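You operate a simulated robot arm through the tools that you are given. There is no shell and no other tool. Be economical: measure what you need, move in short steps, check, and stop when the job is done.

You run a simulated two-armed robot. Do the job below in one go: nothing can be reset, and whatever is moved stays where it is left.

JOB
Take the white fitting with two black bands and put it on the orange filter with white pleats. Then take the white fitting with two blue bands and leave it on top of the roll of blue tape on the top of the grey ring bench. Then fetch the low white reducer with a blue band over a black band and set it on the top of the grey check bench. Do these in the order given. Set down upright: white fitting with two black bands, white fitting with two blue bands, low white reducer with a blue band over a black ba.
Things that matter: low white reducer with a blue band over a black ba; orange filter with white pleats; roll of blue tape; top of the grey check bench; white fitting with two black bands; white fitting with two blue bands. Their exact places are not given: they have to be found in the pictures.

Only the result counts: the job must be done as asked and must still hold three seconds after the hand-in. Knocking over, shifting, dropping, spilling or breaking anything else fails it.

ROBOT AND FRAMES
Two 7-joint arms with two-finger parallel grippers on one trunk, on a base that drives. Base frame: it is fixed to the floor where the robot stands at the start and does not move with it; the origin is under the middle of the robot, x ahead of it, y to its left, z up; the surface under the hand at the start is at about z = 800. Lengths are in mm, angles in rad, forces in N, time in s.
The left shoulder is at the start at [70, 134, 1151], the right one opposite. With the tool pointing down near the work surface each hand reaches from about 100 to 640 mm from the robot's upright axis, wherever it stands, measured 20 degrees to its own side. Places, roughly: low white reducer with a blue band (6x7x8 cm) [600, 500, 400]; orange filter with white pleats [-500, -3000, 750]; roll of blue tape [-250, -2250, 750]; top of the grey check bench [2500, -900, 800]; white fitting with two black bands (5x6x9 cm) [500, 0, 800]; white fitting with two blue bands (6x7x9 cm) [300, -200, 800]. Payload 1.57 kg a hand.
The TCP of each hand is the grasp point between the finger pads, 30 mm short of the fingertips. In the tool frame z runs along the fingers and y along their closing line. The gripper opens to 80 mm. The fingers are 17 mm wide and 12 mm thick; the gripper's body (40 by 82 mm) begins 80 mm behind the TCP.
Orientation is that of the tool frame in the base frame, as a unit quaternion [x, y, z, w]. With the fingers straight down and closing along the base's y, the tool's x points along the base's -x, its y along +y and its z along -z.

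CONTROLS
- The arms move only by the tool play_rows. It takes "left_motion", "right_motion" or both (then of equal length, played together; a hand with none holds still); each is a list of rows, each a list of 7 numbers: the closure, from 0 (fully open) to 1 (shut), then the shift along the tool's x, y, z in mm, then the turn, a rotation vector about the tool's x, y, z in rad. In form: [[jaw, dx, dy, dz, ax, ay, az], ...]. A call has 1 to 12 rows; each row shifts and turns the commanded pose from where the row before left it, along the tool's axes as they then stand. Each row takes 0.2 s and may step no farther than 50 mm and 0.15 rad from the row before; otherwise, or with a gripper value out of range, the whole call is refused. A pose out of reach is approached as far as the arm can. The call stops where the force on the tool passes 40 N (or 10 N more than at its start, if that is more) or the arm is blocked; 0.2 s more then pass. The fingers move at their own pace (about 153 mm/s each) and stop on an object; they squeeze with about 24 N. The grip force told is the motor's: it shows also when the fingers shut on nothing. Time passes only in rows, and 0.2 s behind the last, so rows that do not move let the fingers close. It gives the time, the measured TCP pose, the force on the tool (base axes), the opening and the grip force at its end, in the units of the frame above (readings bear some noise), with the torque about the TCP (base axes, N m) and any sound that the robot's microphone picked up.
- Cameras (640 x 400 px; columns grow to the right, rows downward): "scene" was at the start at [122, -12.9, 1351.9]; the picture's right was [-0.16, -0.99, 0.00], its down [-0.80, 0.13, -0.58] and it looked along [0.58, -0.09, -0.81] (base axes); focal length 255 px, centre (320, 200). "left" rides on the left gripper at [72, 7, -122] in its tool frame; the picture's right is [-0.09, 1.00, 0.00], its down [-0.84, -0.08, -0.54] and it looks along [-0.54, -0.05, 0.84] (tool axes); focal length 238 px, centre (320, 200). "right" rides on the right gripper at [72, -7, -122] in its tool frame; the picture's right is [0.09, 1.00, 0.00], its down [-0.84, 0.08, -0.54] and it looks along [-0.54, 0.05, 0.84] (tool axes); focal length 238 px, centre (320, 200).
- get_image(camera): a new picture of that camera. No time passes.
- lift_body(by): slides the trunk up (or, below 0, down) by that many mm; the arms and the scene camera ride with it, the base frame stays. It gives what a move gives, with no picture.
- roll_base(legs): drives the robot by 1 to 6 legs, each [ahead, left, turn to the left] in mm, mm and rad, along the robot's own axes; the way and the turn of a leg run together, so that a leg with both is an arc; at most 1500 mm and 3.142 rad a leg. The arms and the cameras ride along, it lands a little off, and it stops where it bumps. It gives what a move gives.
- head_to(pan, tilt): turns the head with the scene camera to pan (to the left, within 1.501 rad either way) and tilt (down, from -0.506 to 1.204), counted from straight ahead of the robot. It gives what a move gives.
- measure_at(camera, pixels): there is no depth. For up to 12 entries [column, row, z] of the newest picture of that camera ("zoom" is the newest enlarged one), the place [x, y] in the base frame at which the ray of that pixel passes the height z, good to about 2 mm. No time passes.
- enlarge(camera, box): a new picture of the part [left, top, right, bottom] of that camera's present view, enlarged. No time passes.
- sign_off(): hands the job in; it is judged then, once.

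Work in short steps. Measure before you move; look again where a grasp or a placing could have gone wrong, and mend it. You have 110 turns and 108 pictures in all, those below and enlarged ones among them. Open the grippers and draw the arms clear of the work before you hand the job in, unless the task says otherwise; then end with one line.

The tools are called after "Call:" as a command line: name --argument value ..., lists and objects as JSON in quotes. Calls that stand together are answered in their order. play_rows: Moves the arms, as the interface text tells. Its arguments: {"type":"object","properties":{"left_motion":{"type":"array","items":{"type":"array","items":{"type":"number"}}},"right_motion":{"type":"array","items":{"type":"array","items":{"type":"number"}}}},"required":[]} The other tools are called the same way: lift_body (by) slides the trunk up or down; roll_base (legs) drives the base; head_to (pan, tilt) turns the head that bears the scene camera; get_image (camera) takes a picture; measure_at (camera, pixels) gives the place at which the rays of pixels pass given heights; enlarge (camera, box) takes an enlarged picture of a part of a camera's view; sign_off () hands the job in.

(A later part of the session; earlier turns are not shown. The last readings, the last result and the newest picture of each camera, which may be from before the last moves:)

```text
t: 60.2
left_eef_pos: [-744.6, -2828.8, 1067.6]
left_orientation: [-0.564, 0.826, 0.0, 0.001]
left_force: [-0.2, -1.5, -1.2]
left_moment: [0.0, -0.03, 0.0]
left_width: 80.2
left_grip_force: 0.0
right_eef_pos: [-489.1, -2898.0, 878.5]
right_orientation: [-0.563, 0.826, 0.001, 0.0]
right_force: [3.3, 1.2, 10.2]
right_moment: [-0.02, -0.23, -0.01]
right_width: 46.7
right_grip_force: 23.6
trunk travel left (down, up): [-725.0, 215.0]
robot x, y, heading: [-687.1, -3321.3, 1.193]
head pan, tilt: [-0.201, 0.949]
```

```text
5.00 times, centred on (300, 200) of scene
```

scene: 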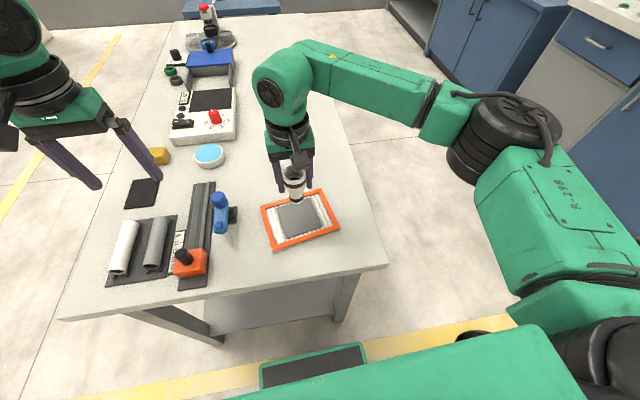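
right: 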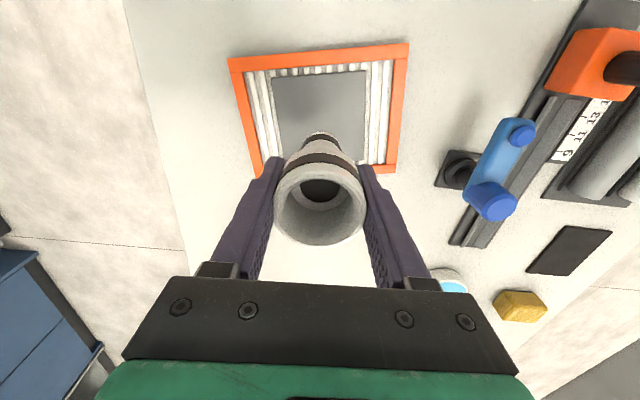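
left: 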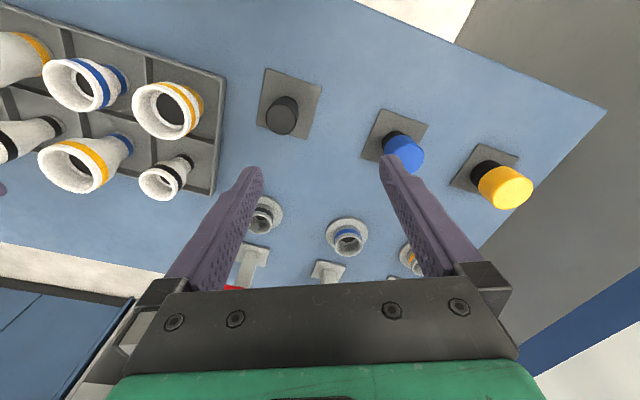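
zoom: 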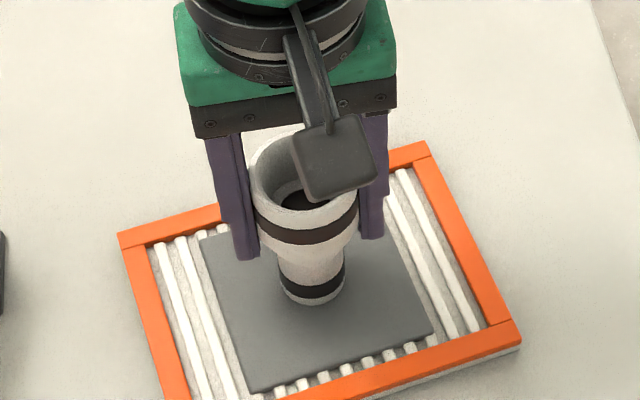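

Contact at 10 N, TCP z≈878. Release and rise.

Call:
play_rows --right_motion '[[0.7, 0, 0, -1, 0, 0, 0], [0.3, 0, 0, 0, 0, 0, 0], [0.1, 0, 0, 0, 0, 0, 0], [0.1, 0, 0, 0, 0, 0, 0], [0.1, 0, 0, -15, 0, 0, 0], [0.1, 0, 0, -40, 0, 0, 0], [0.1, 0, 0, -50, 0, 0, 0], [0.1, 0, 0, -50, 0, 0, 0], [0.1, 0, 0, -20, 0, 0, 0]]'

Call:
get_image --camera "right"

Call:
get_image --camera "scene"

```text
t: 62.2
left_eef_pos: [-745.0, -2829.0, 1067.4]
left_orientation: [-0.564, 0.826, 0.0, -0.001]
left_force: [-0.1, 0.5, -0.4]
left_moment: [0.02, -0.05, 0.0]
left_width: 79.8
left_grip_force: 0.1
right_eef_pos: [-489.6, -2901.3, 1055.0]
right_orientation: [-0.563, 0.826, 0.0, 0.0]
right_force: [-0.2, 0.4, 0.2]
right_moment: [-0.02, 0.0, -0.02]
right_width: 72.1
right_grip_force: 0.1
trunk travel left (down, up): [-725.0, 215.0]
robot x, y, heading: [-688.6, -3316.2, 1.201]
head pan, tilt: [-0.201, 0.949]
```

```text
71 pictures are left
```

right: 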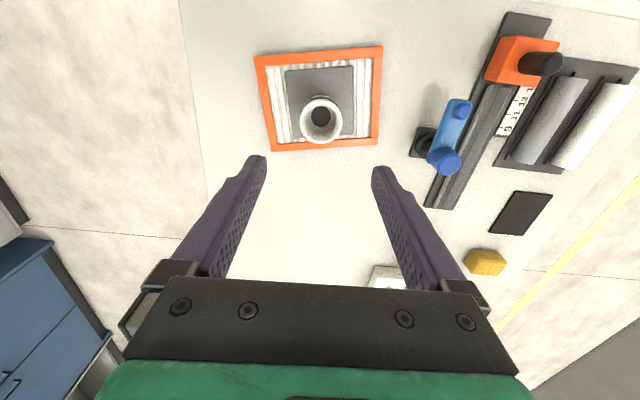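

```text
70 pictures are left
```

scene: 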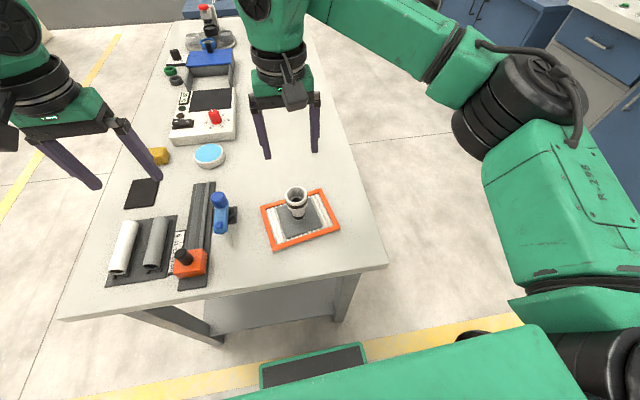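

Fitting one stands on the filter. I return: back off, sidestep left, drive along the bench's side, pausing to measure the tape.

Call:
roll_base --legs '[[-510, 0, 0], [0, 1100, 0], [1400, 0, 0]]'

Call:
head_to --pan -1.1 --tilt 0.6

Call:
get_image --camera "scene"

```text
t: 77.1
left_eef_pos: [-1403.8, -1616.3, 1066.2]
left_orientation: [-0.547, 0.837, 0.001, 0.0]
left_force: [-0.4, -0.4, -0.4]
left_moment: [-0.01, 0.01, -0.02]
left_width: 80.0
left_grip_force: 0.0
right_eef_pos: [-1152.5, -1698.7, 1055.5]
right_orientation: [-0.548, 0.837, 0.0, 0.0]
right_force: [0.9, -0.5, 0.0]
right_moment: [0.02, -0.02, -0.02]
right_width: 72.0
right_grip_force: 0.0
trunk travel left (down, up): [-725.0, 215.0]
robot x, y, heading: [-1363.5, -2109.9, 1.158]
head pan, tilt: [-0.201, 0.949]
```

```text
t: 78.3
left_eef_pos: [-1404.1, -1616.9, 1065.0]
left_orientation: [-0.548, 0.836, 0.0, -0.001]
left_force: [-0.5, -0.4, 0.3]
left_moment: [-0.01, -0.01, 0.03]
left_width: 80.3
left_grip_force: 0.0
right_eef_pos: [-1151.4, -1698.8, 1052.8]
right_orientation: [-0.548, 0.837, 0.0, 0.0]
right_force: [0.1, 0.4, 1.1]
right_moment: [0.04, 0.01, 0.03]
right_width: 71.9
right_grip_force: 0.1
trunk travel left (down, up): [-725.0, 215.0]
robot x, y, heading: [-1364.0, -2108.8, 1.161]
head pan, tilt: [-1.1, 0.6]
```

```text
69 pictures are left
```

scene: 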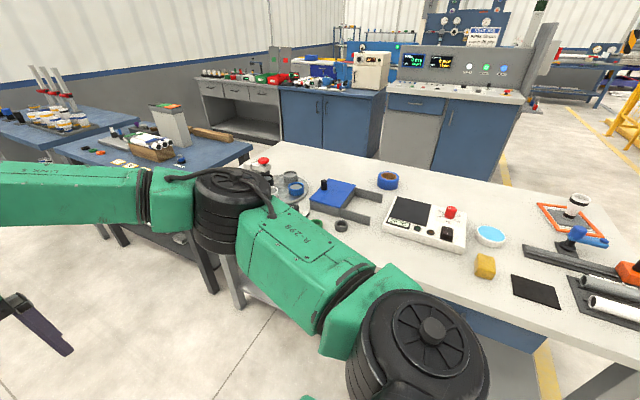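

Tape roll visible at (388,180). Measure it, the bench edges around it, and the next fittings' table.

Call:
measure_at --camera "scene" --pixels '[[388, 177, 805], [388, 188, 780], [378, 180, 790], [399, 180, 790], [281, 142, 780], [600, 193, 780], [578, 205, 800], [240, 260, 780]]'

Call:
enlarge --camera "scene" --box '[250, 130, 450, 250]'

```text
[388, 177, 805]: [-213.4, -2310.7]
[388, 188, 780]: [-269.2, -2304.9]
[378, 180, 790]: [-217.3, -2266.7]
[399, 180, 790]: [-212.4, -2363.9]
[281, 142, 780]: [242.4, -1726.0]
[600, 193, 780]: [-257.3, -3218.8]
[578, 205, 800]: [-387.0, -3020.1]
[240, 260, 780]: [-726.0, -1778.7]
```

```text
3.20 times, centred on (350, 190) of scene
```

zoom: 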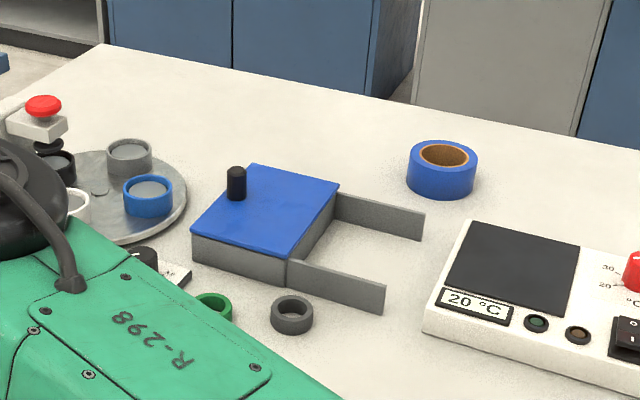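

Tape is about (-250,-2300), ~215 mm from the bench's left edge, so I'll need that side later. Now drive back to the start table.

Call:
roll_base --legs '[[1200, 0, 0], [1080, 0, 0], [0, 0, -1.16]]'

Call:
head_to --pan -0.2 --tilt 0.6

Call:
get_image --camera "scene"

```text
t: 92.4
left_eef_pos: [-11.5, 216.1, 1065.1]
left_orientation: [0.001, 1.0, 0.0, 0.0]
left_force: [-0.4, 0.2, 0.0]
left_moment: [-0.01, 0.01, -0.03]
left_width: 79.8
left_grip_force: 0.1
right_eef_pos: [11.6, -48.8, 1053.9]
right_orientation: [0.001, 1.0, 0.0, 0.0]
right_force: [-0.6, 0.4, -1.0]
right_moment: [0.01, 0.0, 0.0]
right_width: 72.2
right_grip_force: 0.1
trunk travel left (down, up): [-725.0, 215.0]
robot x, y, heading: [-450.5, -17.5, 0.0]
head pan, tilt: [-1.1, 0.6]
```

```text
t: 93.6
left_eef_pos: [-12.9, 214.3, 1066.2]
left_orientation: [0.001, 1.0, 0.0, 0.0]
left_force: [0.0, -0.5, -0.3]
left_moment: [-0.03, -0.01, 0.01]
left_width: 80.3
left_grip_force: 0.0
right_eef_pos: [13.2, -49.4, 1054.6]
right_orientation: [0.001, 1.0, 0.0, 0.0]
right_force: [-0.4, 0.2, 0.8]
right_moment: [0.0, 0.02, 0.01]
right_width: 72.2
right_grip_force: 0.1
trunk travel left (down, up): [-725.0, 215.0]
robot x, y, heading: [-448.9, -15.1, -0.003]
head pan, tilt: [-0.201, 0.6]
```

```text
67 pictures are left
```

scene: 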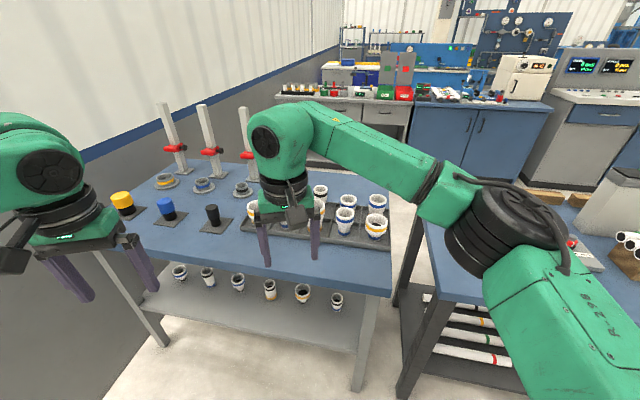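

The lower shelf holds six reducers at (180-337, 270-300). Zoom there for later, and on the tray.

Call:
enlarge --camera "scene" --box '[150, 240, 370, 330]'

Call:
measure_at --camera "scene" --pixels '[[180, 270, 480], [207, 272, 480], [237, 277, 480], [270, 285, 480], [302, 289, 480], [337, 297, 480], [143, 310, 400], [180, 282, 400], [358, 390, 0], [165, 345, 0], [345, 348, 400]]'

```text
2.91 times, centred on (260, 285) of scene
```

zoom: 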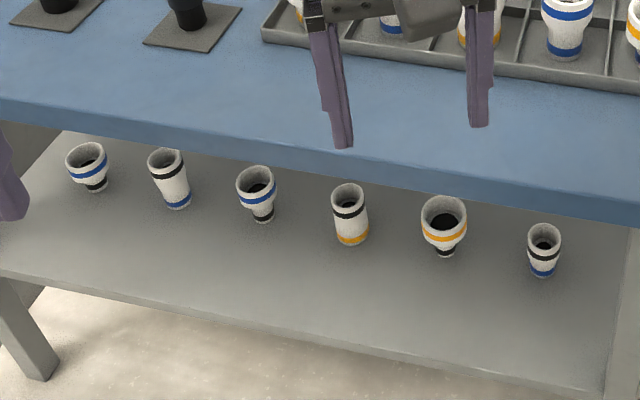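

```text
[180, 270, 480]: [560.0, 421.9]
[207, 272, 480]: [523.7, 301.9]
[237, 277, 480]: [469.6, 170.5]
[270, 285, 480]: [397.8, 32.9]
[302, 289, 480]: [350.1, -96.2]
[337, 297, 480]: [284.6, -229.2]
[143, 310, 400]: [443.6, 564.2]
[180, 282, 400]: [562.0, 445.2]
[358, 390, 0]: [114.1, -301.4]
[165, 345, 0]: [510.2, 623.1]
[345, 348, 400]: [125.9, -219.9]
```

First shelf item (blue over black, squat) near (570,440) is the later target. Now drive ahead 445 back to the start pose and look at the tray.

Call:
roll_base --legs '[[445, 0, 0]]'

Call:
play_rows --right_motion '[[0, 40, -20, 0, 0, 0, 0], [0, 40, -20, 0, 0, 0, 0], [0, 40, -20, 0, 0, 0, 0], [0, 30, -40, 0, 0, 0, 0], [0, 0, -40, 0, 0, 0, 0], [0, 0, -40, 0, 0, 0, 0], [0, 0, 0, 30, 0, 0, 0], [0, 0, 0, 0, 0, 0, 0]]'

Call:
head_to --pan -0.3 --tilt 1.0

Call:
get_image --camera "scene"

Call:
get_image --camera "right"

```text
t: 96.3
left_eef_pos: [427.6, 215.0, 1066.3]
left_orientation: [0.001, 1.0, 0.0, 0.001]
left_force: [0.3, 0.2, -0.1]
left_moment: [0.0, -0.03, 0.0]
left_width: 79.9
left_grip_force: 0.1
right_eef_pos: [453.2, -49.2, 1054.0]
right_orientation: [-0.001, 1.0, -0.001, 0.0]
right_force: [-0.4, -0.1, 0.1]
right_moment: [-0.02, -0.01, 0.03]
right_width: 72.0
right_grip_force: 0.1
trunk travel left (down, up): [-725.0, 215.0]
robot x, y, heading: [-9.8, -15.1, -0.004]
head pan, tilt: [-0.201, 0.6]
```

```text
t: 98.1
left_eef_pos: [427.9, 214.5, 1066.9]
left_orientation: [0.001, 1.0, 0.0, 0.0]
left_force: [-0.1, -0.1, 0.1]
left_moment: [0.03, 0.01, 0.01]
left_width: 80.0
left_grip_force: 0.1
right_eef_pos: [302.8, -228.2, 1023.9]
right_orientation: [0.001, 1.0, 0.0, 0.0]
right_force: [-0.2, 0.2, 0.1]
right_moment: [0.01, -0.02, -0.03]
right_width: 80.2
right_grip_force: 0.1
trunk travel left (down, up): [-725.0, 215.0]
robot x, y, heading: [-6.5, -19.1, 0.002]
head pan, tilt: [-0.201, 0.6]
```

```text
t: 99.0
left_eef_pos: [428.2, 214.6, 1066.6]
left_orientation: [0.0, 1.0, 0.0, 0.0]
left_force: [0.0, 0.1, 0.3]
left_moment: [-0.03, 0.01, -0.04]
left_width: 79.7
left_grip_force: 0.1
right_eef_pos: [302.5, -228.0, 1023.9]
right_orientation: [0.0, 1.0, 0.0, 0.0]
right_force: [-0.4, 0.3, 0.2]
right_moment: [-0.03, 0.0, 0.03]
right_width: 80.0
right_grip_force: 0.1
trunk travel left (down, up): [-725.0, 215.0]
robot x, y, heading: [-6.9, -18.0, -0.0]
head pan, tilt: [-0.3, 1.0]
```

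```text
65 pictures are left
```

scene: 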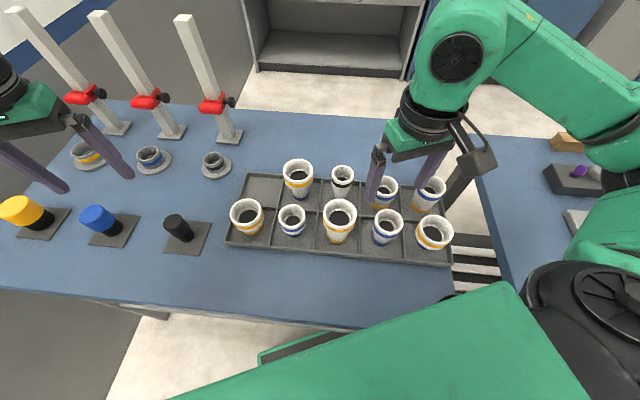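

```text
64 pictures are left
```

right: 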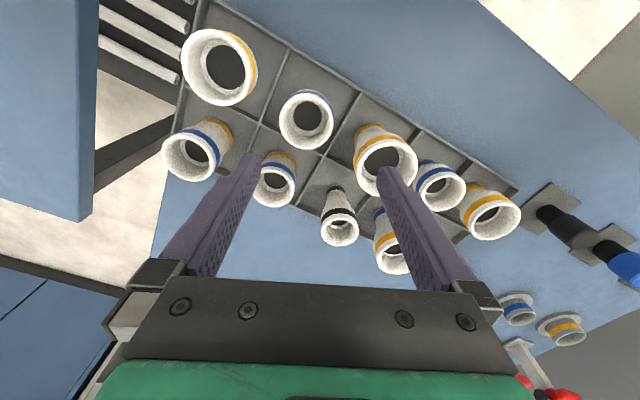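

Front 4 rim: right (306,121), scene (387,223). Measure with neighbours.

Call:
measure_at --camera "right" --pixels '[[306, 120, 870], [306, 120, 890], [306, 120, 910], [279, 120, 890], [333, 120, 890], [385, 163, 900], [219, 67, 890], [275, 183, 880]]'

Call:
measure_at --camera "scene" --pixels '[[387, 224, 870], [387, 224, 890], [387, 224, 910], [340, 214, 900], [435, 231, 880]]'

Call:
enlarge --camera "scene" --box '[310, 170, 470, 280]'

Call:
enlarge --camera "right" --box '[170, 20, 430, 220]'

```text
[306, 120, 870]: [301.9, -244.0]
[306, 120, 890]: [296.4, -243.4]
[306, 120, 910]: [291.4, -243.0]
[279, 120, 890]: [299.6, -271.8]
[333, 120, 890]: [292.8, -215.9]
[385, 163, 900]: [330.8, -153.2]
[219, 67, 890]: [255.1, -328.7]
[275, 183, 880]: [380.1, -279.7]
```

```text
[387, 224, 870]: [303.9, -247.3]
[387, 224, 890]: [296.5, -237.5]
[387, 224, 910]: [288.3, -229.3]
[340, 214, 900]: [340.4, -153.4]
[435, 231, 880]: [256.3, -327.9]
```

```text
3.64 times, centred on (390, 225) of scene
```

zoom: 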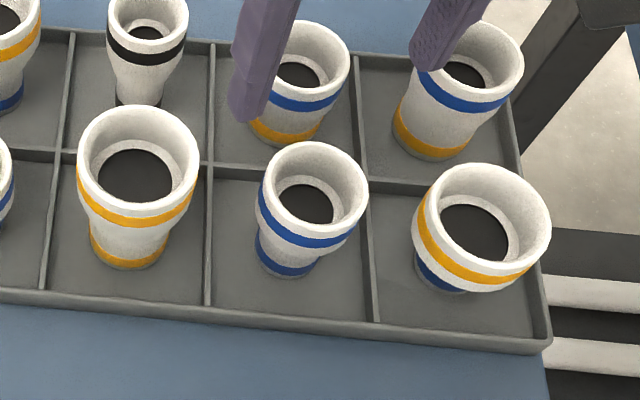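

```text
2.00 times, centred on (300, 120) of right
```

zoom: 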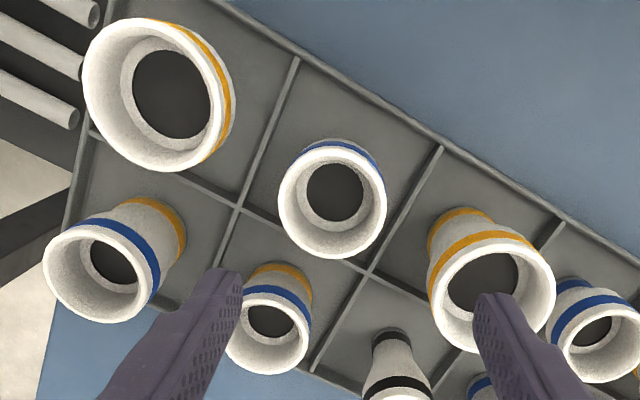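

Front 4 rim at (298,-242), z≈885, Ø56; neighbours clear the fingers by >14 mm at 72 mm opening. Move above it and lower to z≈925, then check.

Call:
play_rows --right_motion '[[0.1, 4.5, -14, 0, 0, 0, 0], [0.1, 0, 0, 50, 0, 0, 0], [0.1, 0, 0, 45, 0, 0, 0], [0.1, 0, 0, 0, 0, 0, 0]]'

Call:
get_image --camera "right"

Call:
enlarge --camera "scene" --box '[310, 150, 470, 270]'

```text
t: 100.0
left_eef_pos: [427.5, 214.8, 1065.9]
left_orientation: [0.0, 1.0, 0.0, 0.0]
left_force: [0.0, 0.5, 0.3]
left_moment: [-0.03, -0.02, 0.03]
left_width: 79.8
left_grip_force: 0.0
right_eef_pos: [299.5, -241.1, 928.2]
right_orientation: [0.001, 1.0, 0.0, 0.0]
right_force: [-0.1, -0.3, 0.5]
right_moment: [0.0, 0.01, 0.02]
right_width: 72.1
right_grip_force: 0.1
trunk travel left (down, up): [-725.0, 215.0]
robot x, y, heading: [-7.5, -18.2, 0.003]
head pan, tilt: [-0.3, 1.0]
```

```text
61 pictures are left
```

right: 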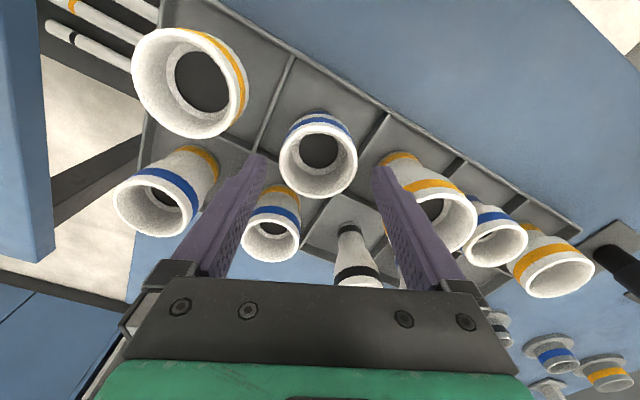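

```text
3.33 times, centred on (390, 210) of scene
```

zoom: 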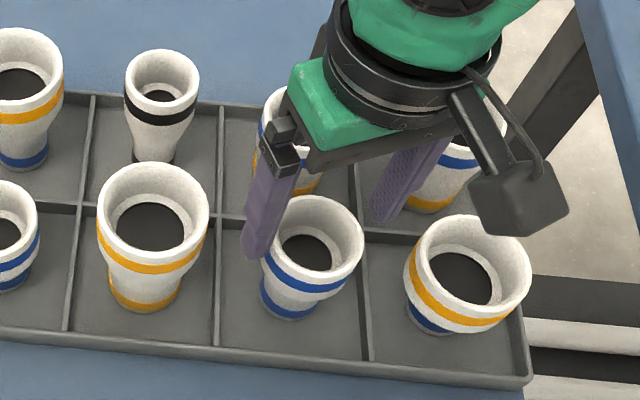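

Measure the rim centre (319,157) against the hand's position.

Call:
measure_at --camera "right" --pixels '[[319, 157, 885], [279, 155, 885], [358, 160, 885], [390, 200, 890], [237, 85, 885], [420, 195, 890]]'

```text
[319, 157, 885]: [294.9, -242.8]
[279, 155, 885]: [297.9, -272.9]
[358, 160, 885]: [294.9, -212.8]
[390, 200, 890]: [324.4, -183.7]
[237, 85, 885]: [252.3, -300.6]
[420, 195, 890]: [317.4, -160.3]
```

Rim Ø60 centred at (297,-243). Descend 58 mm with 2 mm correction and grip.

Call:
play_rows --right_motion '[[0.07, 2, -2, 0, 0, 0, 0], [0.07, 0, 0, 25, 0, 0, 0], [0.07, 0, 0, 20, 0, 0, 0], [0.07, 0, 0, 13, 0, 0, 0], [0.07, 0, 0, 0, 0, 0, 0], [0.6, 0, 0, 0, 0, 0, 0], [0.6, 0, 0, 0, 0, 0, 0], [0.6, 0, 0, 0, 0, 0, 0]]'

Call:
get_image --camera "right"

```text
t: 101.8
left_eef_pos: [428.0, 216.1, 1066.7]
left_orientation: [0.0, 1.0, 0.0, 0.0]
left_force: [0.3, 0.1, 0.5]
left_moment: [0.0, 0.03, 0.03]
left_width: 80.0
left_grip_force: 0.0
right_eef_pos: [295.1, -244.7, 872.4]
right_orientation: [0.001, 1.0, 0.0, 0.0]
right_force: [0.6, 0.2, 0.2]
right_moment: [0.0, 0.01, -0.04]
right_width: 54.5
right_grip_force: 23.9
trunk travel left (down, up): [-725.0, 215.0]
robot x, y, heading: [-8.3, -16.3, -0.002]
head pan, tilt: [-0.3, 1.0]
```

```text
59 pictures are left
```

right: 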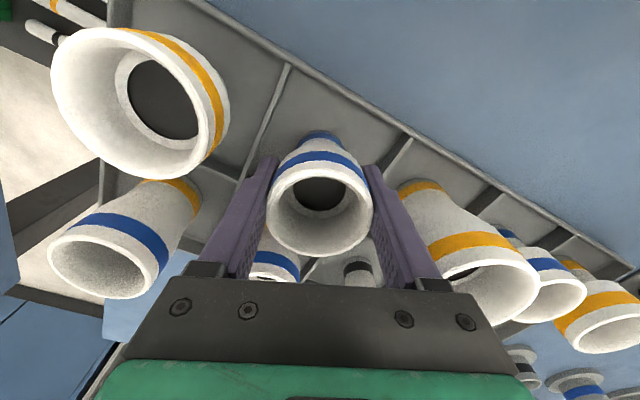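

Gripped (54.5 mm). Lift 180 mm.

Call:
play_rows --right_motion '[[0.7, 0, 0, -30, 0, 0, 0], [0.7, 0, 0, -50, 0, 0, 0], [0.7, 0, 0, -50, 0, 0, 0], [0.7, 0, 0, -50, 0, 0, 0], [0.7, 0, 0, 0, 0, 0, 0]]'

Call:
get_image --camera "scene"

```text
t: 103.0
left_eef_pos: [428.0, 214.6, 1066.3]
left_orientation: [0.001, 1.0, 0.0, 0.001]
left_force: [-0.3, 0.0, -0.1]
left_moment: [0.02, 0.03, -0.03]
left_width: 80.1
left_grip_force: 0.2
right_eef_pos: [296.5, -244.0, 1051.3]
right_orientation: [0.0, 1.0, 0.0, -0.001]
right_force: [0.3, -0.6, -0.4]
right_moment: [-0.03, 0.01, -0.02]
right_width: 54.8
right_grip_force: 24.3
trunk travel left (down, up): [-725.0, 215.0]
robot x, y, heading: [-6.8, -18.4, -0.0]
head pan, tilt: [-0.3, 1.0]
```

```text
58 pictures are left
```

scene: 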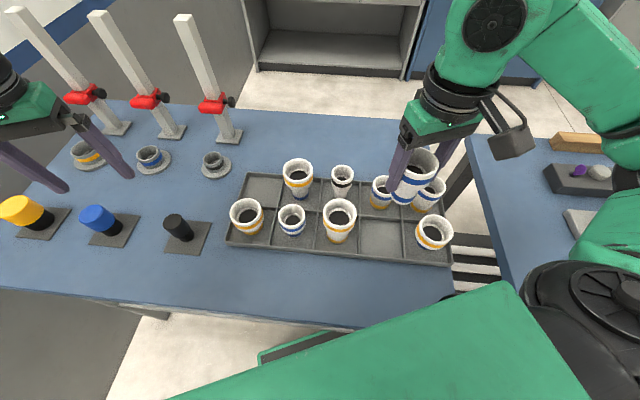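

Second fitting held. Drive back along the known route: back off, turn left, reverse alongside the bench to beyond its far end.

Call:
roll_base --legs '[[-500, 0, 0], [0, 0, 1.168], [-1250, 0, 0], [-1250, 0, 0], [-1150, 0, 0]]'

Call:
head_to --pan -0.9 --tilt 0.4

Call:
get_image --camera "scene"

```text
t: 126.1
left_eef_pos: [-1950.3, -2883.3, 1065.4]
left_orientation: [-0.57, 0.822, 0.0, 0.0]
left_force: [-0.9, 0.1, 0.9]
left_moment: [0.0, -0.03, -0.03]
left_width: 80.0
left_grip_force: 0.0
right_eef_pos: [-1565.3, -3167.0, 1050.2]
right_orientation: [-0.57, 0.822, 0.0, 0.0]
right_force: [0.3, 0.7, -1.7]
right_moment: [0.0, 0.01, 0.0]
right_width: 54.7
right_grip_force: 23.7
trunk travel left (down, up): [-725.0, 215.0]
robot x, y, heading: [-1881.9, -3373.4, 1.212]
head pan, tilt: [-0.3, 1.0]
```

```text
t: 127.1
left_eef_pos: [-1950.6, -2884.4, 1066.1]
left_orientation: [-0.571, 0.821, 0.0, 0.0]
left_force: [-0.1, 0.9, -0.9]
left_moment: [-0.04, 0.02, -0.01]
left_width: 79.7
left_grip_force: 0.1
right_eef_pos: [-1566.9, -3168.0, 1050.5]
right_orientation: [-0.569, 0.822, 0.0, 0.0]
right_force: [-0.4, 0.3, -0.9]
right_moment: [0.0, 0.03, -0.02]
right_width: 54.4
right_grip_force: 24.7
trunk travel left (down, up): [-725.0, 215.0]
robot x, y, heading: [-1886.7, -3376.8, 1.215]
head pan, tilt: [-0.901, 0.4]
```

```text
57 pictures are left
```

scene: 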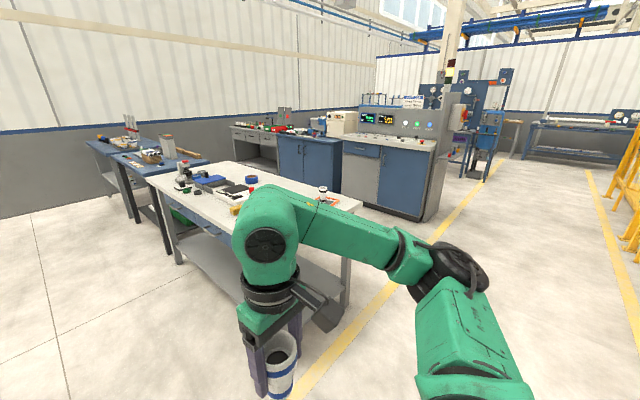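

Measure console foot corners (425,220), (345,200), fence foot (615,240) on floor.

Call:
measure_at --camera "scene" --pixels '[[425, 220, 0], [345, 199, 0], [438, 205, 0], [340, 196, 0], [276, 172, 0], [608, 240, 0], [362, 203, 780]]'

Call:
enlarge --camera "scene" --box '[240, 110, 460, 240]'

```text
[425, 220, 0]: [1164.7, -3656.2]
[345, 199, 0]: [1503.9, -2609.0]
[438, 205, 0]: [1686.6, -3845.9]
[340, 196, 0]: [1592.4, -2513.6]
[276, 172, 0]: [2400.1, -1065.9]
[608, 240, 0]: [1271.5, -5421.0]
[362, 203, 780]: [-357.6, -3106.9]
```

```text
2.91 times, centred on (350, 175) of scene
```

zoom: 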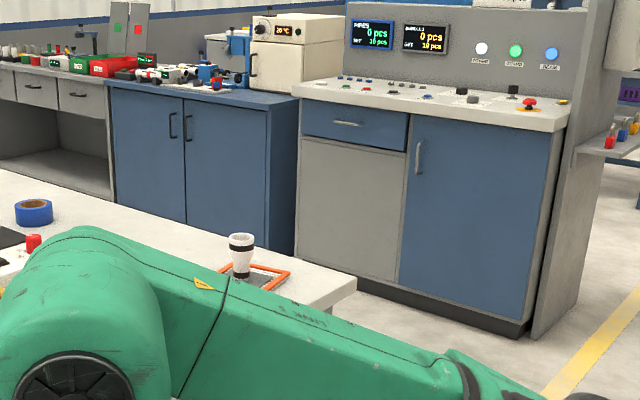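

The corridor left of the bench is ~1.5 m wide. I straighten, sidestep right past the far end, turn left to face the bench, and sidestep along it.

Call:
roll_base --legs '[[0, 0, -0.043], [0, -915, 0], [0, -915, 0], [0, 0, 1.571]]'

Call:
head_to --pan -0.9 --tilt 0.5

Call:
get_image --camera "scene"

```text
t: 140.5
left_eef_pos: [-707.1, -4128.2, 1066.5]
left_orientation: [0.978, -0.21, 0.0, 0.001]
left_force: [-0.9, -0.6, -0.8]
left_moment: [-0.02, 0.03, -0.03]
left_width: 80.4
left_grip_force: 0.1
right_eef_pos: [-398.8, -3763.2, 1050.7]
right_orientation: [0.978, -0.21, 0.0, 0.0]
right_force: [1.0, 0.6, -1.4]
right_moment: [-0.02, -0.02, 0.01]
right_width: 54.2
right_grip_force: 24.5
trunk travel left (down, up): [-725.0, 215.0]
robot x, y, heading: [-211.4, -4097.3, 2.719]
head pan, tilt: [-0.901, 0.4]
```

```text
t: 141.1
left_eef_pos: [-707.9, -4129.0, 1066.3]
left_orientation: [0.978, -0.21, 0.0, 0.0]
left_force: [1.7, -0.5, 0.7]
left_moment: [-0.03, 0.01, 0.0]
left_width: 79.9
left_grip_force: 0.0
right_eef_pos: [-398.2, -3765.6, 1050.0]
right_orientation: [0.978, -0.21, 0.0, 0.0]
right_force: [0.7, 0.2, -1.6]
right_moment: [0.0, 0.03, 0.01]
right_width: 54.6
right_grip_force: 24.0
trunk travel left (down, up): [-725.0, 215.0]
robot x, y, heading: [-211.7, -4098.1, 2.714]
head pan, tilt: [-0.901, 0.499]
```

```text
55 pictures are left
```

scene: 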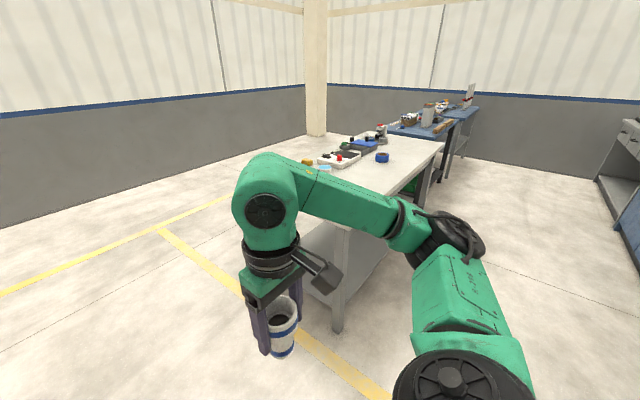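

Corridor free. Correct heading by 0.028, sidestep right 1500 along the bench, and look.

Call:
roll_base --legs '[[0, 0, 0.028], [0, -1000, 0], [0, -500, 0]]'

Call:
head_to --pan -0.2 --tilt 0.6

Call:
get_image --camera "scene"

```text
t: 149.2
left_eef_pos: [-139.1, -2767.3, 1065.6]
left_orientation: [0.981, -0.192, 0.0, 0.0]
left_force: [0.4, 0.2, -0.8]
left_moment: [-0.03, 0.05, 0.02]
left_width: 80.0
left_grip_force: 0.1
right_eef_pos: [155.0, -2390.9, 1050.0]
right_orientation: [0.982, -0.191, 0.0, 0.0]
right_force: [1.0, 0.5, -1.5]
right_moment: [0.01, 0.01, 0.03]
right_width: 54.5
right_grip_force: 24.1
trunk travel left (down, up): [-725.0, 215.0]
robot x, y, heading: [349.4, -2712.2, 2.753]
head pan, tilt: [-0.901, 0.499]
```

```text
t: 150.2
left_eef_pos: [-139.6, -2767.3, 1066.5]
left_orientation: [0.981, -0.192, 0.0, 0.0]
left_force: [1.5, 0.0, 0.2]
left_moment: [0.02, 0.01, 0.0]
left_width: 80.1
left_grip_force: 0.1
right_eef_pos: [154.7, -2390.0, 1049.8]
right_orientation: [0.981, -0.192, 0.0, 0.0]
right_force: [-0.1, 0.4, -0.1]
right_moment: [0.02, -0.01, 0.0]
right_width: 54.4
right_grip_force: 24.3
trunk travel left (down, up): [-725.0, 215.0]
robot x, y, heading: [350.3, -2719.8, 2.75]
head pan, tilt: [-0.201, 0.6]
```

```text
54 pictures are left
```

scene: 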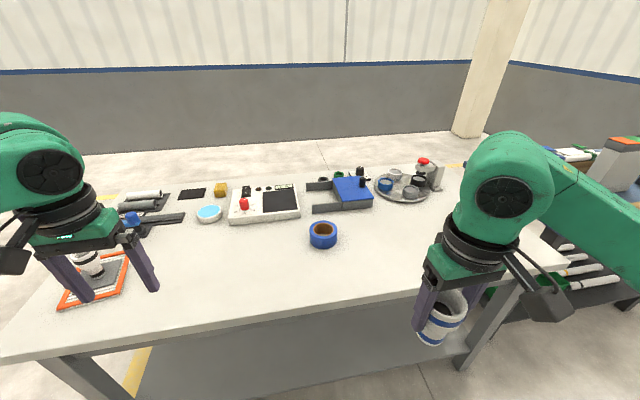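

Tape clear at (323,233). Zoom and measure it and the bench edge.

Call:
enlarge --camera "scene" --box '[280, 200, 370, 260]'

Call:
measure_at --camera "scene" --pixels '[[322, 229, 805], [322, 229, 820], [309, 230, 805], [337, 230, 805], [322, 247, 780], [200, 325, 780], [400, 292, 780]]'

```text
6.67 times, centred on (325, 230) of scene
```

zoom: 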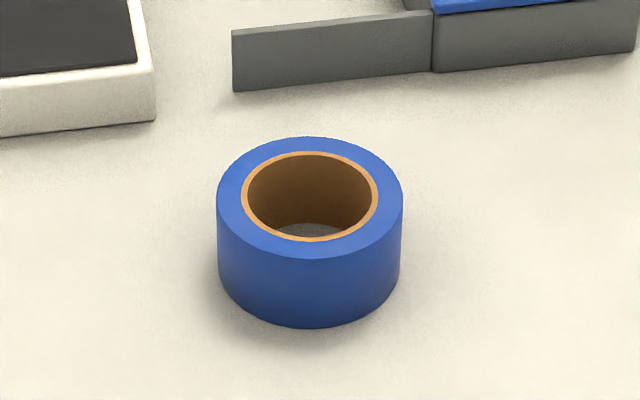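

```text
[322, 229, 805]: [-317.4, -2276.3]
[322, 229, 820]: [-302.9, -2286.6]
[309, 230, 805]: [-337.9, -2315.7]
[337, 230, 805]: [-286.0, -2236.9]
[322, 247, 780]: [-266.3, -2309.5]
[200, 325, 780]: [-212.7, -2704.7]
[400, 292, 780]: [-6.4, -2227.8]
```

The tape has a hollow core (~63 mm hole, ~93 mm outside). I advance 270 mm to work and inspect closely.

Call:
roll_base --legs '[[270, 0, 0]]'

Call:
head_to --pan -0.25 --tilt 0.95

Call:
get_image --camera "scene"

Call:
get_image --camera "right"

```text
t: 152.2
left_eef_pos: [-386.7, -2668.2, 1066.2]
left_orientation: [0.982, -0.191, -0.001, 0.0]
left_force: [-0.1, 0.4, 0.3]
left_moment: [-0.02, -0.03, 0.0]
left_width: 79.7
left_grip_force: 0.2
right_eef_pos: [-93.2, -2290.8, 1050.9]
right_orientation: [0.982, -0.191, -0.001, 0.0]
right_force: [0.1, 0.2, -1.2]
right_moment: [-0.02, -0.02, -0.03]
right_width: 54.5
right_grip_force: 24.3
trunk travel left (down, up): [-725.0, 215.0]
robot x, y, heading: [103.7, -2620.4, 2.762]
head pan, tilt: [-0.201, 0.6]
```

```text
t: 153.0
left_eef_pos: [-386.9, -2667.3, 1067.8]
left_orientation: [0.982, -0.191, -0.001, 0.0]
left_force: [0.1, 0.2, -0.6]
left_moment: [0.01, -0.01, 0.01]
left_width: 80.2
left_grip_force: 0.1
right_eef_pos: [-94.6, -2291.0, 1049.5]
right_orientation: [0.981, -0.192, 0.0, 0.0]
right_force: [-0.3, -0.7, 0.0]
right_moment: [0.02, -0.03, 0.03]
right_width: 54.5
right_grip_force: 24.2
trunk travel left (down, up): [-725.0, 215.0]
robot x, y, heading: [102.5, -2618.1, 2.758]
head pan, tilt: [-0.25, 0.949]
```

```text
52 pictures are left
```

scene: 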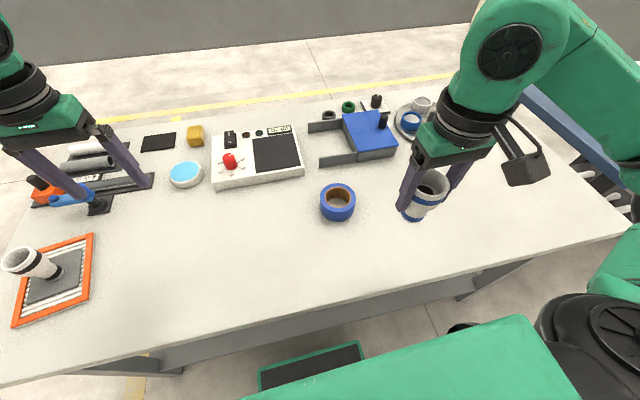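

```text
51 pictures are left
```

right: 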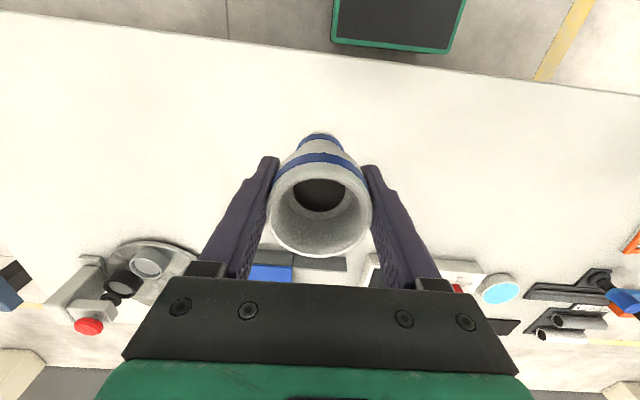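

Zoom on the tape and the held fitting's base.

Call:
enlarge --camera "scene" --box '[300, 150, 460, 250]'

Call:
enlarge --camera "scene" --box '[310, 175, 365, 225]'

Call:
measure_at --camera "scene" --pixels '[[338, 196, 820], [338, 196, 830], [338, 196, 840], [356, 198, 830], [319, 198, 830], [337, 221, 780], [402, 213, 970], [424, 216, 970]]'

```text
4.00 times, centred on (380, 200) of scene
```

zoom: 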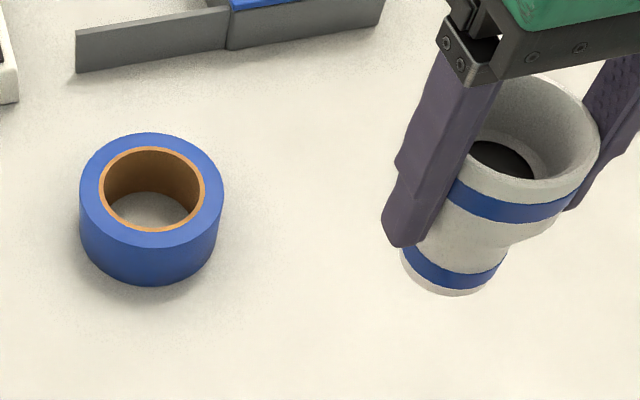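

```text
8.00 times, centred on (338, 200) of scene
```

zoom: 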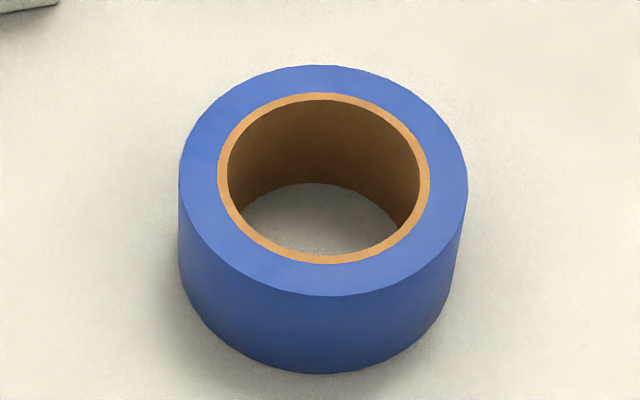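

```text
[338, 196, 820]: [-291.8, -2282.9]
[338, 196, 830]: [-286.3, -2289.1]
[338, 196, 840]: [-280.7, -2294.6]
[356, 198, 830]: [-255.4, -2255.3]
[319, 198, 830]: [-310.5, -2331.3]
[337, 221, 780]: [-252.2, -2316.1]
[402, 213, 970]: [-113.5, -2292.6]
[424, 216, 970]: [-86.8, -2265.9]
```

Tape outside ≈94, hole ≈63 mm; the fitting base is only ≈40 mm, so centred it would drop in. I'll set it on the rim (about 35 mm off-centre, on the near side). First move the hand past the tape to view it with the right camera for triangulation.

Call:
play_rows --right_motion '[[0.7, -40, 12, 0, 0, 0, 0], [0.7, -40, 12, 0, 0, 0, 0], [0.7, -40, 12, 0, 0, 0, 0], [0.7, -40, 12, 0, 0, 0, 0], [0.7, -40, 11, 0, 0, 0, 0], [0.7, -38, 11, 0, 0, 0, 0], [0.7, 0, 0, 0, 0, 0, 0]]'

Call:
get_image --camera "right"

Call:
get_image --camera "scene"

```text
t: 154.6
left_eef_pos: [-388.0, -2667.7, 1067.1]
left_orientation: [0.982, -0.191, -0.001, 0.0]
left_force: [0.0, 1.0, 0.2]
left_moment: [0.02, -0.02, 0.0]
left_width: 80.0
left_grip_force: 0.2
right_eef_pos: [-340.9, -2266.3, 1052.1]
right_orientation: [0.982, -0.191, -0.001, 0.0]
right_force: [0.2, 0.3, -0.9]
right_moment: [-0.01, 0.0, -0.01]
right_width: 54.4
right_grip_force: 23.8
trunk travel left (down, up): [-725.0, 215.0]
robot x, y, heading: [103.8, -2614.0, 2.755]
head pan, tilt: [-0.25, 0.949]
```

```text
48 pictures are left
```

right: 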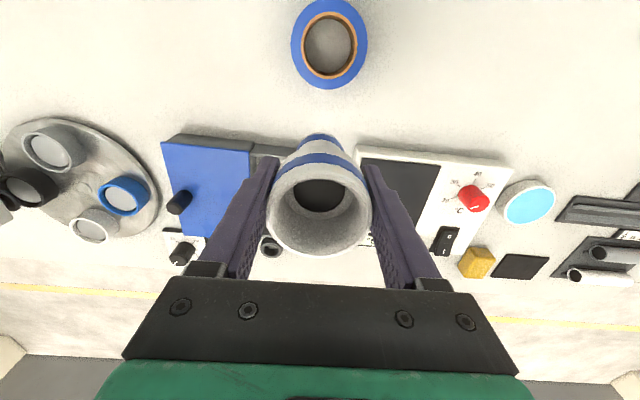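

```text
47 pictures are left
```

scene: 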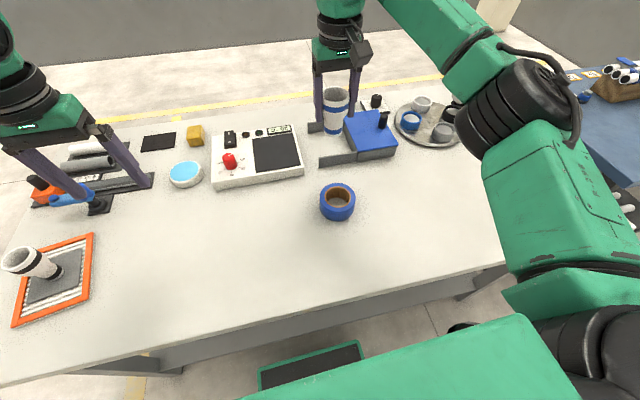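

Triangulate: ring centre in right ≈(329,44), in scene ≈(338.5,197.5).

Call:
enlarge --camera "right" --box '[280, 0, 380, 90]'

Call:
measure_at --camera "right" --pixels '[[329, 44, 800], [329, 44, 820], [329, 44, 840], [291, 44, 830], [367, 44, 830], [329, 0, 830], [329, 88, 830]]'

Call:
measure_at --camera "scene" --pixels '[[338.5, 197.5, 800], [338.5, 197.5, 820], [338.5, 197.5, 840], [338, 222, 780], [338, 212, 820], [338, 212, 830], [338, 212, 840]]'

```text
4.44 times, centred on (330, 45) of right
```

zoom: 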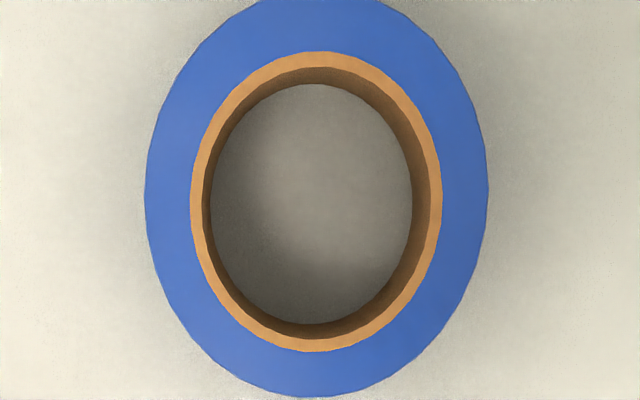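

```text
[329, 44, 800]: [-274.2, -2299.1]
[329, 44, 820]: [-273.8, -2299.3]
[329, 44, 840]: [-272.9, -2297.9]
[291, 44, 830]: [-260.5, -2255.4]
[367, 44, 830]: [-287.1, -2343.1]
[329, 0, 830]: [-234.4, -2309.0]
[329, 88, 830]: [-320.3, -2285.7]
```

```text
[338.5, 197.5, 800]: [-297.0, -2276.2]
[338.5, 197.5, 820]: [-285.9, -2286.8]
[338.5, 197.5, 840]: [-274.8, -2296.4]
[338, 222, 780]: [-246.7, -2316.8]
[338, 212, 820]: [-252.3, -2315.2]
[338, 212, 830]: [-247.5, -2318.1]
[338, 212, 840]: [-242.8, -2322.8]
```

Ring centre ≈(-276,-2298), top z≈838, hole ≈60. Target for the base: 32 mm toward the robot, (-246,-2310). Move there and lower to just above.

Call:
play_rows --right_motion '[[0.7, 35, 2, 0, 0, 0, 0], [0.7, 35, 2, 0, 0, 0, 0], [0.7, 34.6, 1, 0, 0, 0, 0], [0.7, 0, 0, 50, 0, 0, 0], [0.7, 0, 0, 50, 0, 0, 0], [0.7, 0, 0, 25, 0, 0, 0], [0.7, 0, 0, 0, 0, 0, 0]]'

Call:
enlarge --camera "scene" --box '[300, 150, 380, 230]'

Call:
enlarge --camera "right" --box '[220, 60, 420, 220]'

```text
t: 156.2
left_eef_pos: [-388.6, -2667.0, 1067.1]
left_orientation: [0.981, -0.192, 0.001, 0.0]
left_force: [-0.9, 0.3, -0.3]
left_moment: [0.03, -0.02, -0.02]
left_width: 80.1
left_grip_force: 0.1
right_eef_pos: [-245.9, -2308.8, 924.4]
right_orientation: [0.982, -0.191, 0.0, 0.0]
right_force: [-0.1, -0.8, -1.7]
right_moment: [0.0, 0.03, -0.01]
right_width: 54.5
right_grip_force: 24.5
trunk travel left (down, up): [-725.0, 215.0]
robot x, y, heading: [104.6, -2616.2, 2.753]
head pan, tilt: [-0.25, 0.949]
```

```text
5.00 times, centred on (340, 190) of scene
```

zoom: 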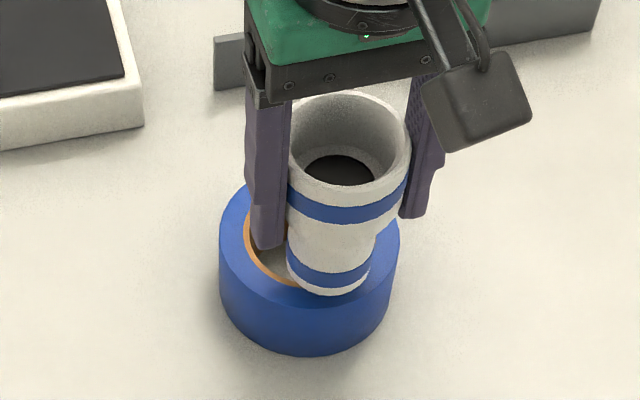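

```text
2.50 times, centred on (320, 140) of right
```

zoom: 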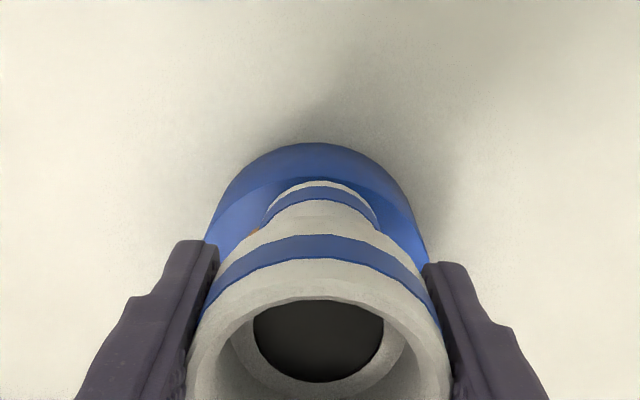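

Triangulate the base's front edge: scene (341.6,209.2), right (320.8,132.8); and tape front top edge right (319,117).

Call:
measure_at --camera "scene" --pixels '[[341.6, 209.2, 835], [341.6, 209.2, 850], [341.6, 209.2, 865], [338, 211.6, 825], [338, 211.6, 838]]'

Call:
measure_at --camera "right" --pixels '[[320.8, 132.8, 835], [320.8, 132.8, 850], [320.8, 132.8, 865], [318, 117, 825], [318, 117, 838]]'

```text
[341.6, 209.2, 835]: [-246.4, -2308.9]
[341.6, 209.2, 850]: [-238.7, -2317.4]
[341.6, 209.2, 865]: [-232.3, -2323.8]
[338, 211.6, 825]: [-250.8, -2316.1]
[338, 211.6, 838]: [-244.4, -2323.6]
```

```text
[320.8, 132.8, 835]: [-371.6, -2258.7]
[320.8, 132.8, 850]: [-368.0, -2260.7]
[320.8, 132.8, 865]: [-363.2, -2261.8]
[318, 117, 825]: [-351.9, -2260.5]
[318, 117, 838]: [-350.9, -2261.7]
```

The right picture there was old; use the zoom (newest = right) pixels instead.

Call:
measure_at --camera "zoom" --pixels '[[322, 182, 835], [322, 182, 850], [322, 182, 865], [317, 142, 825], [317, 142, 838], [266, 215, 855], [378, 215, 855]]'

```text
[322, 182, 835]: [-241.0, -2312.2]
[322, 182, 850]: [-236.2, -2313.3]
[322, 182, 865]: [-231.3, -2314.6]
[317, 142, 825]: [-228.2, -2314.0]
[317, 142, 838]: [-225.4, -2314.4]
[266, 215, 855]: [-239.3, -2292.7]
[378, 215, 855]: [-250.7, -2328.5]
```

Check whether the fitting is eccentric: measure rim centre and base side points in the scene view.

Call:
get_image --camera "right"

Call:
enlarge --camera "scene" --box '[320, 165, 370, 225]'

Call:
measure_at --camera "scene" --pixels '[[346, 180, 937], [333.4, 203.6, 852], [350, 203.6, 852], [341.6, 209.2, 852]]'

```text
43 pictures are left
```

right: 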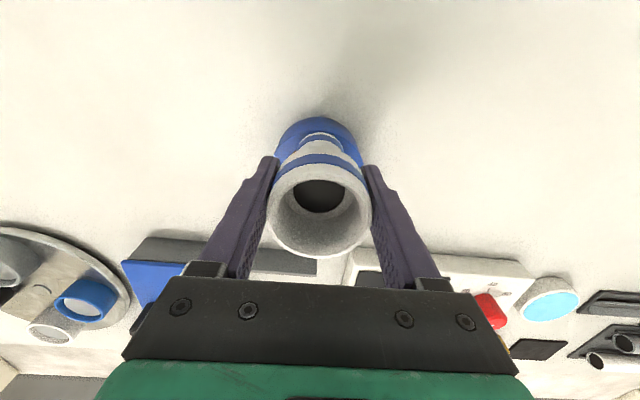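

```text
6.67 times, centred on (345, 195) of scene
```

zoom: 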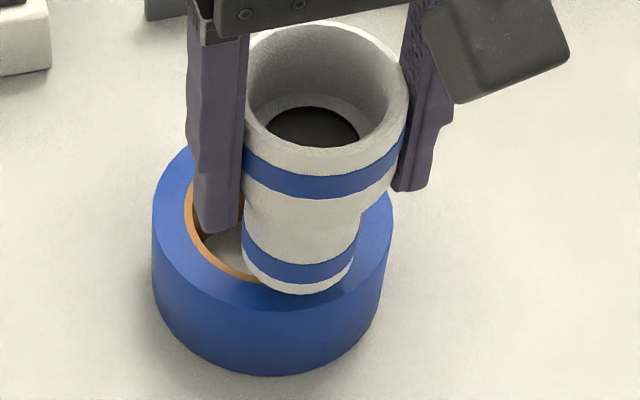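

```text
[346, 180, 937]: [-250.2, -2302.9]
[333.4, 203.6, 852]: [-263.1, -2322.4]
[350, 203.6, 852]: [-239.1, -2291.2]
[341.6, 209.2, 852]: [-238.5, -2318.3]
```

Not eccentric: base Ø39 centred ≈(-252,-2306), i.e. only ~26 mm off the ring centre. Shift 8 mm toward the robot, then lower gently.

Call:
play_rows --right_motion '[[0.7, 8, 0, 0, 0, 0, 0], [0.7, 0, 0, 5, 0, 0, 0], [0.7, 0, 0, 4, 0, 0, 0], [0.7, 0, 0, 3, 0, 0, 0], [0.7, 0, 0, 0, 0, 0, 0]]'

Call:
enlarge --camera "scene" --box '[310, 165, 370, 225]'

Call:
enlarge --camera "right" --box '[260, 90, 380, 170]'

```text
t: 157.4
left_eef_pos: [-387.7, -2667.5, 1065.6]
left_orientation: [0.982, -0.191, 0.0, -0.001]
left_force: [0.4, -0.5, -0.4]
left_moment: [0.04, 0.0, -0.01]
left_width: 79.8
left_grip_force: 0.0
right_eef_pos: [-238.4, -2312.0, 913.5]
right_orientation: [0.982, -0.191, 0.0, 0.0]
right_force: [0.2, 0.1, -1.1]
right_moment: [0.01, -0.02, -0.05]
right_width: 54.2
right_grip_force: 24.5
trunk travel left (down, up): [-725.0, 215.0]
robot x, y, heading: [105.3, -2617.3, 2.757]
head pan, tilt: [-0.25, 0.949]
```

```text
6.67 times, centred on (340, 195) of scene
```

zoom: 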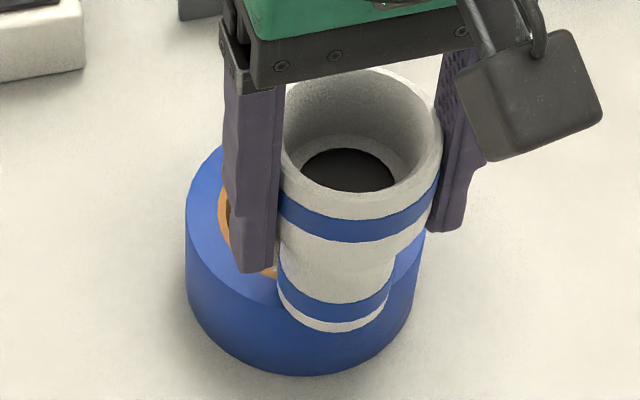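

```text
5.00 times, centred on (320, 130) of right
```

zoom: 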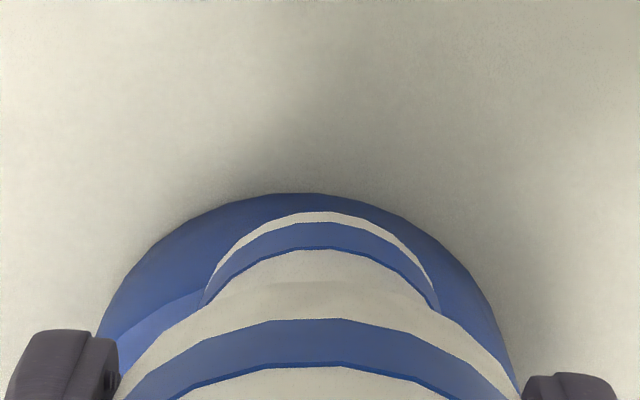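

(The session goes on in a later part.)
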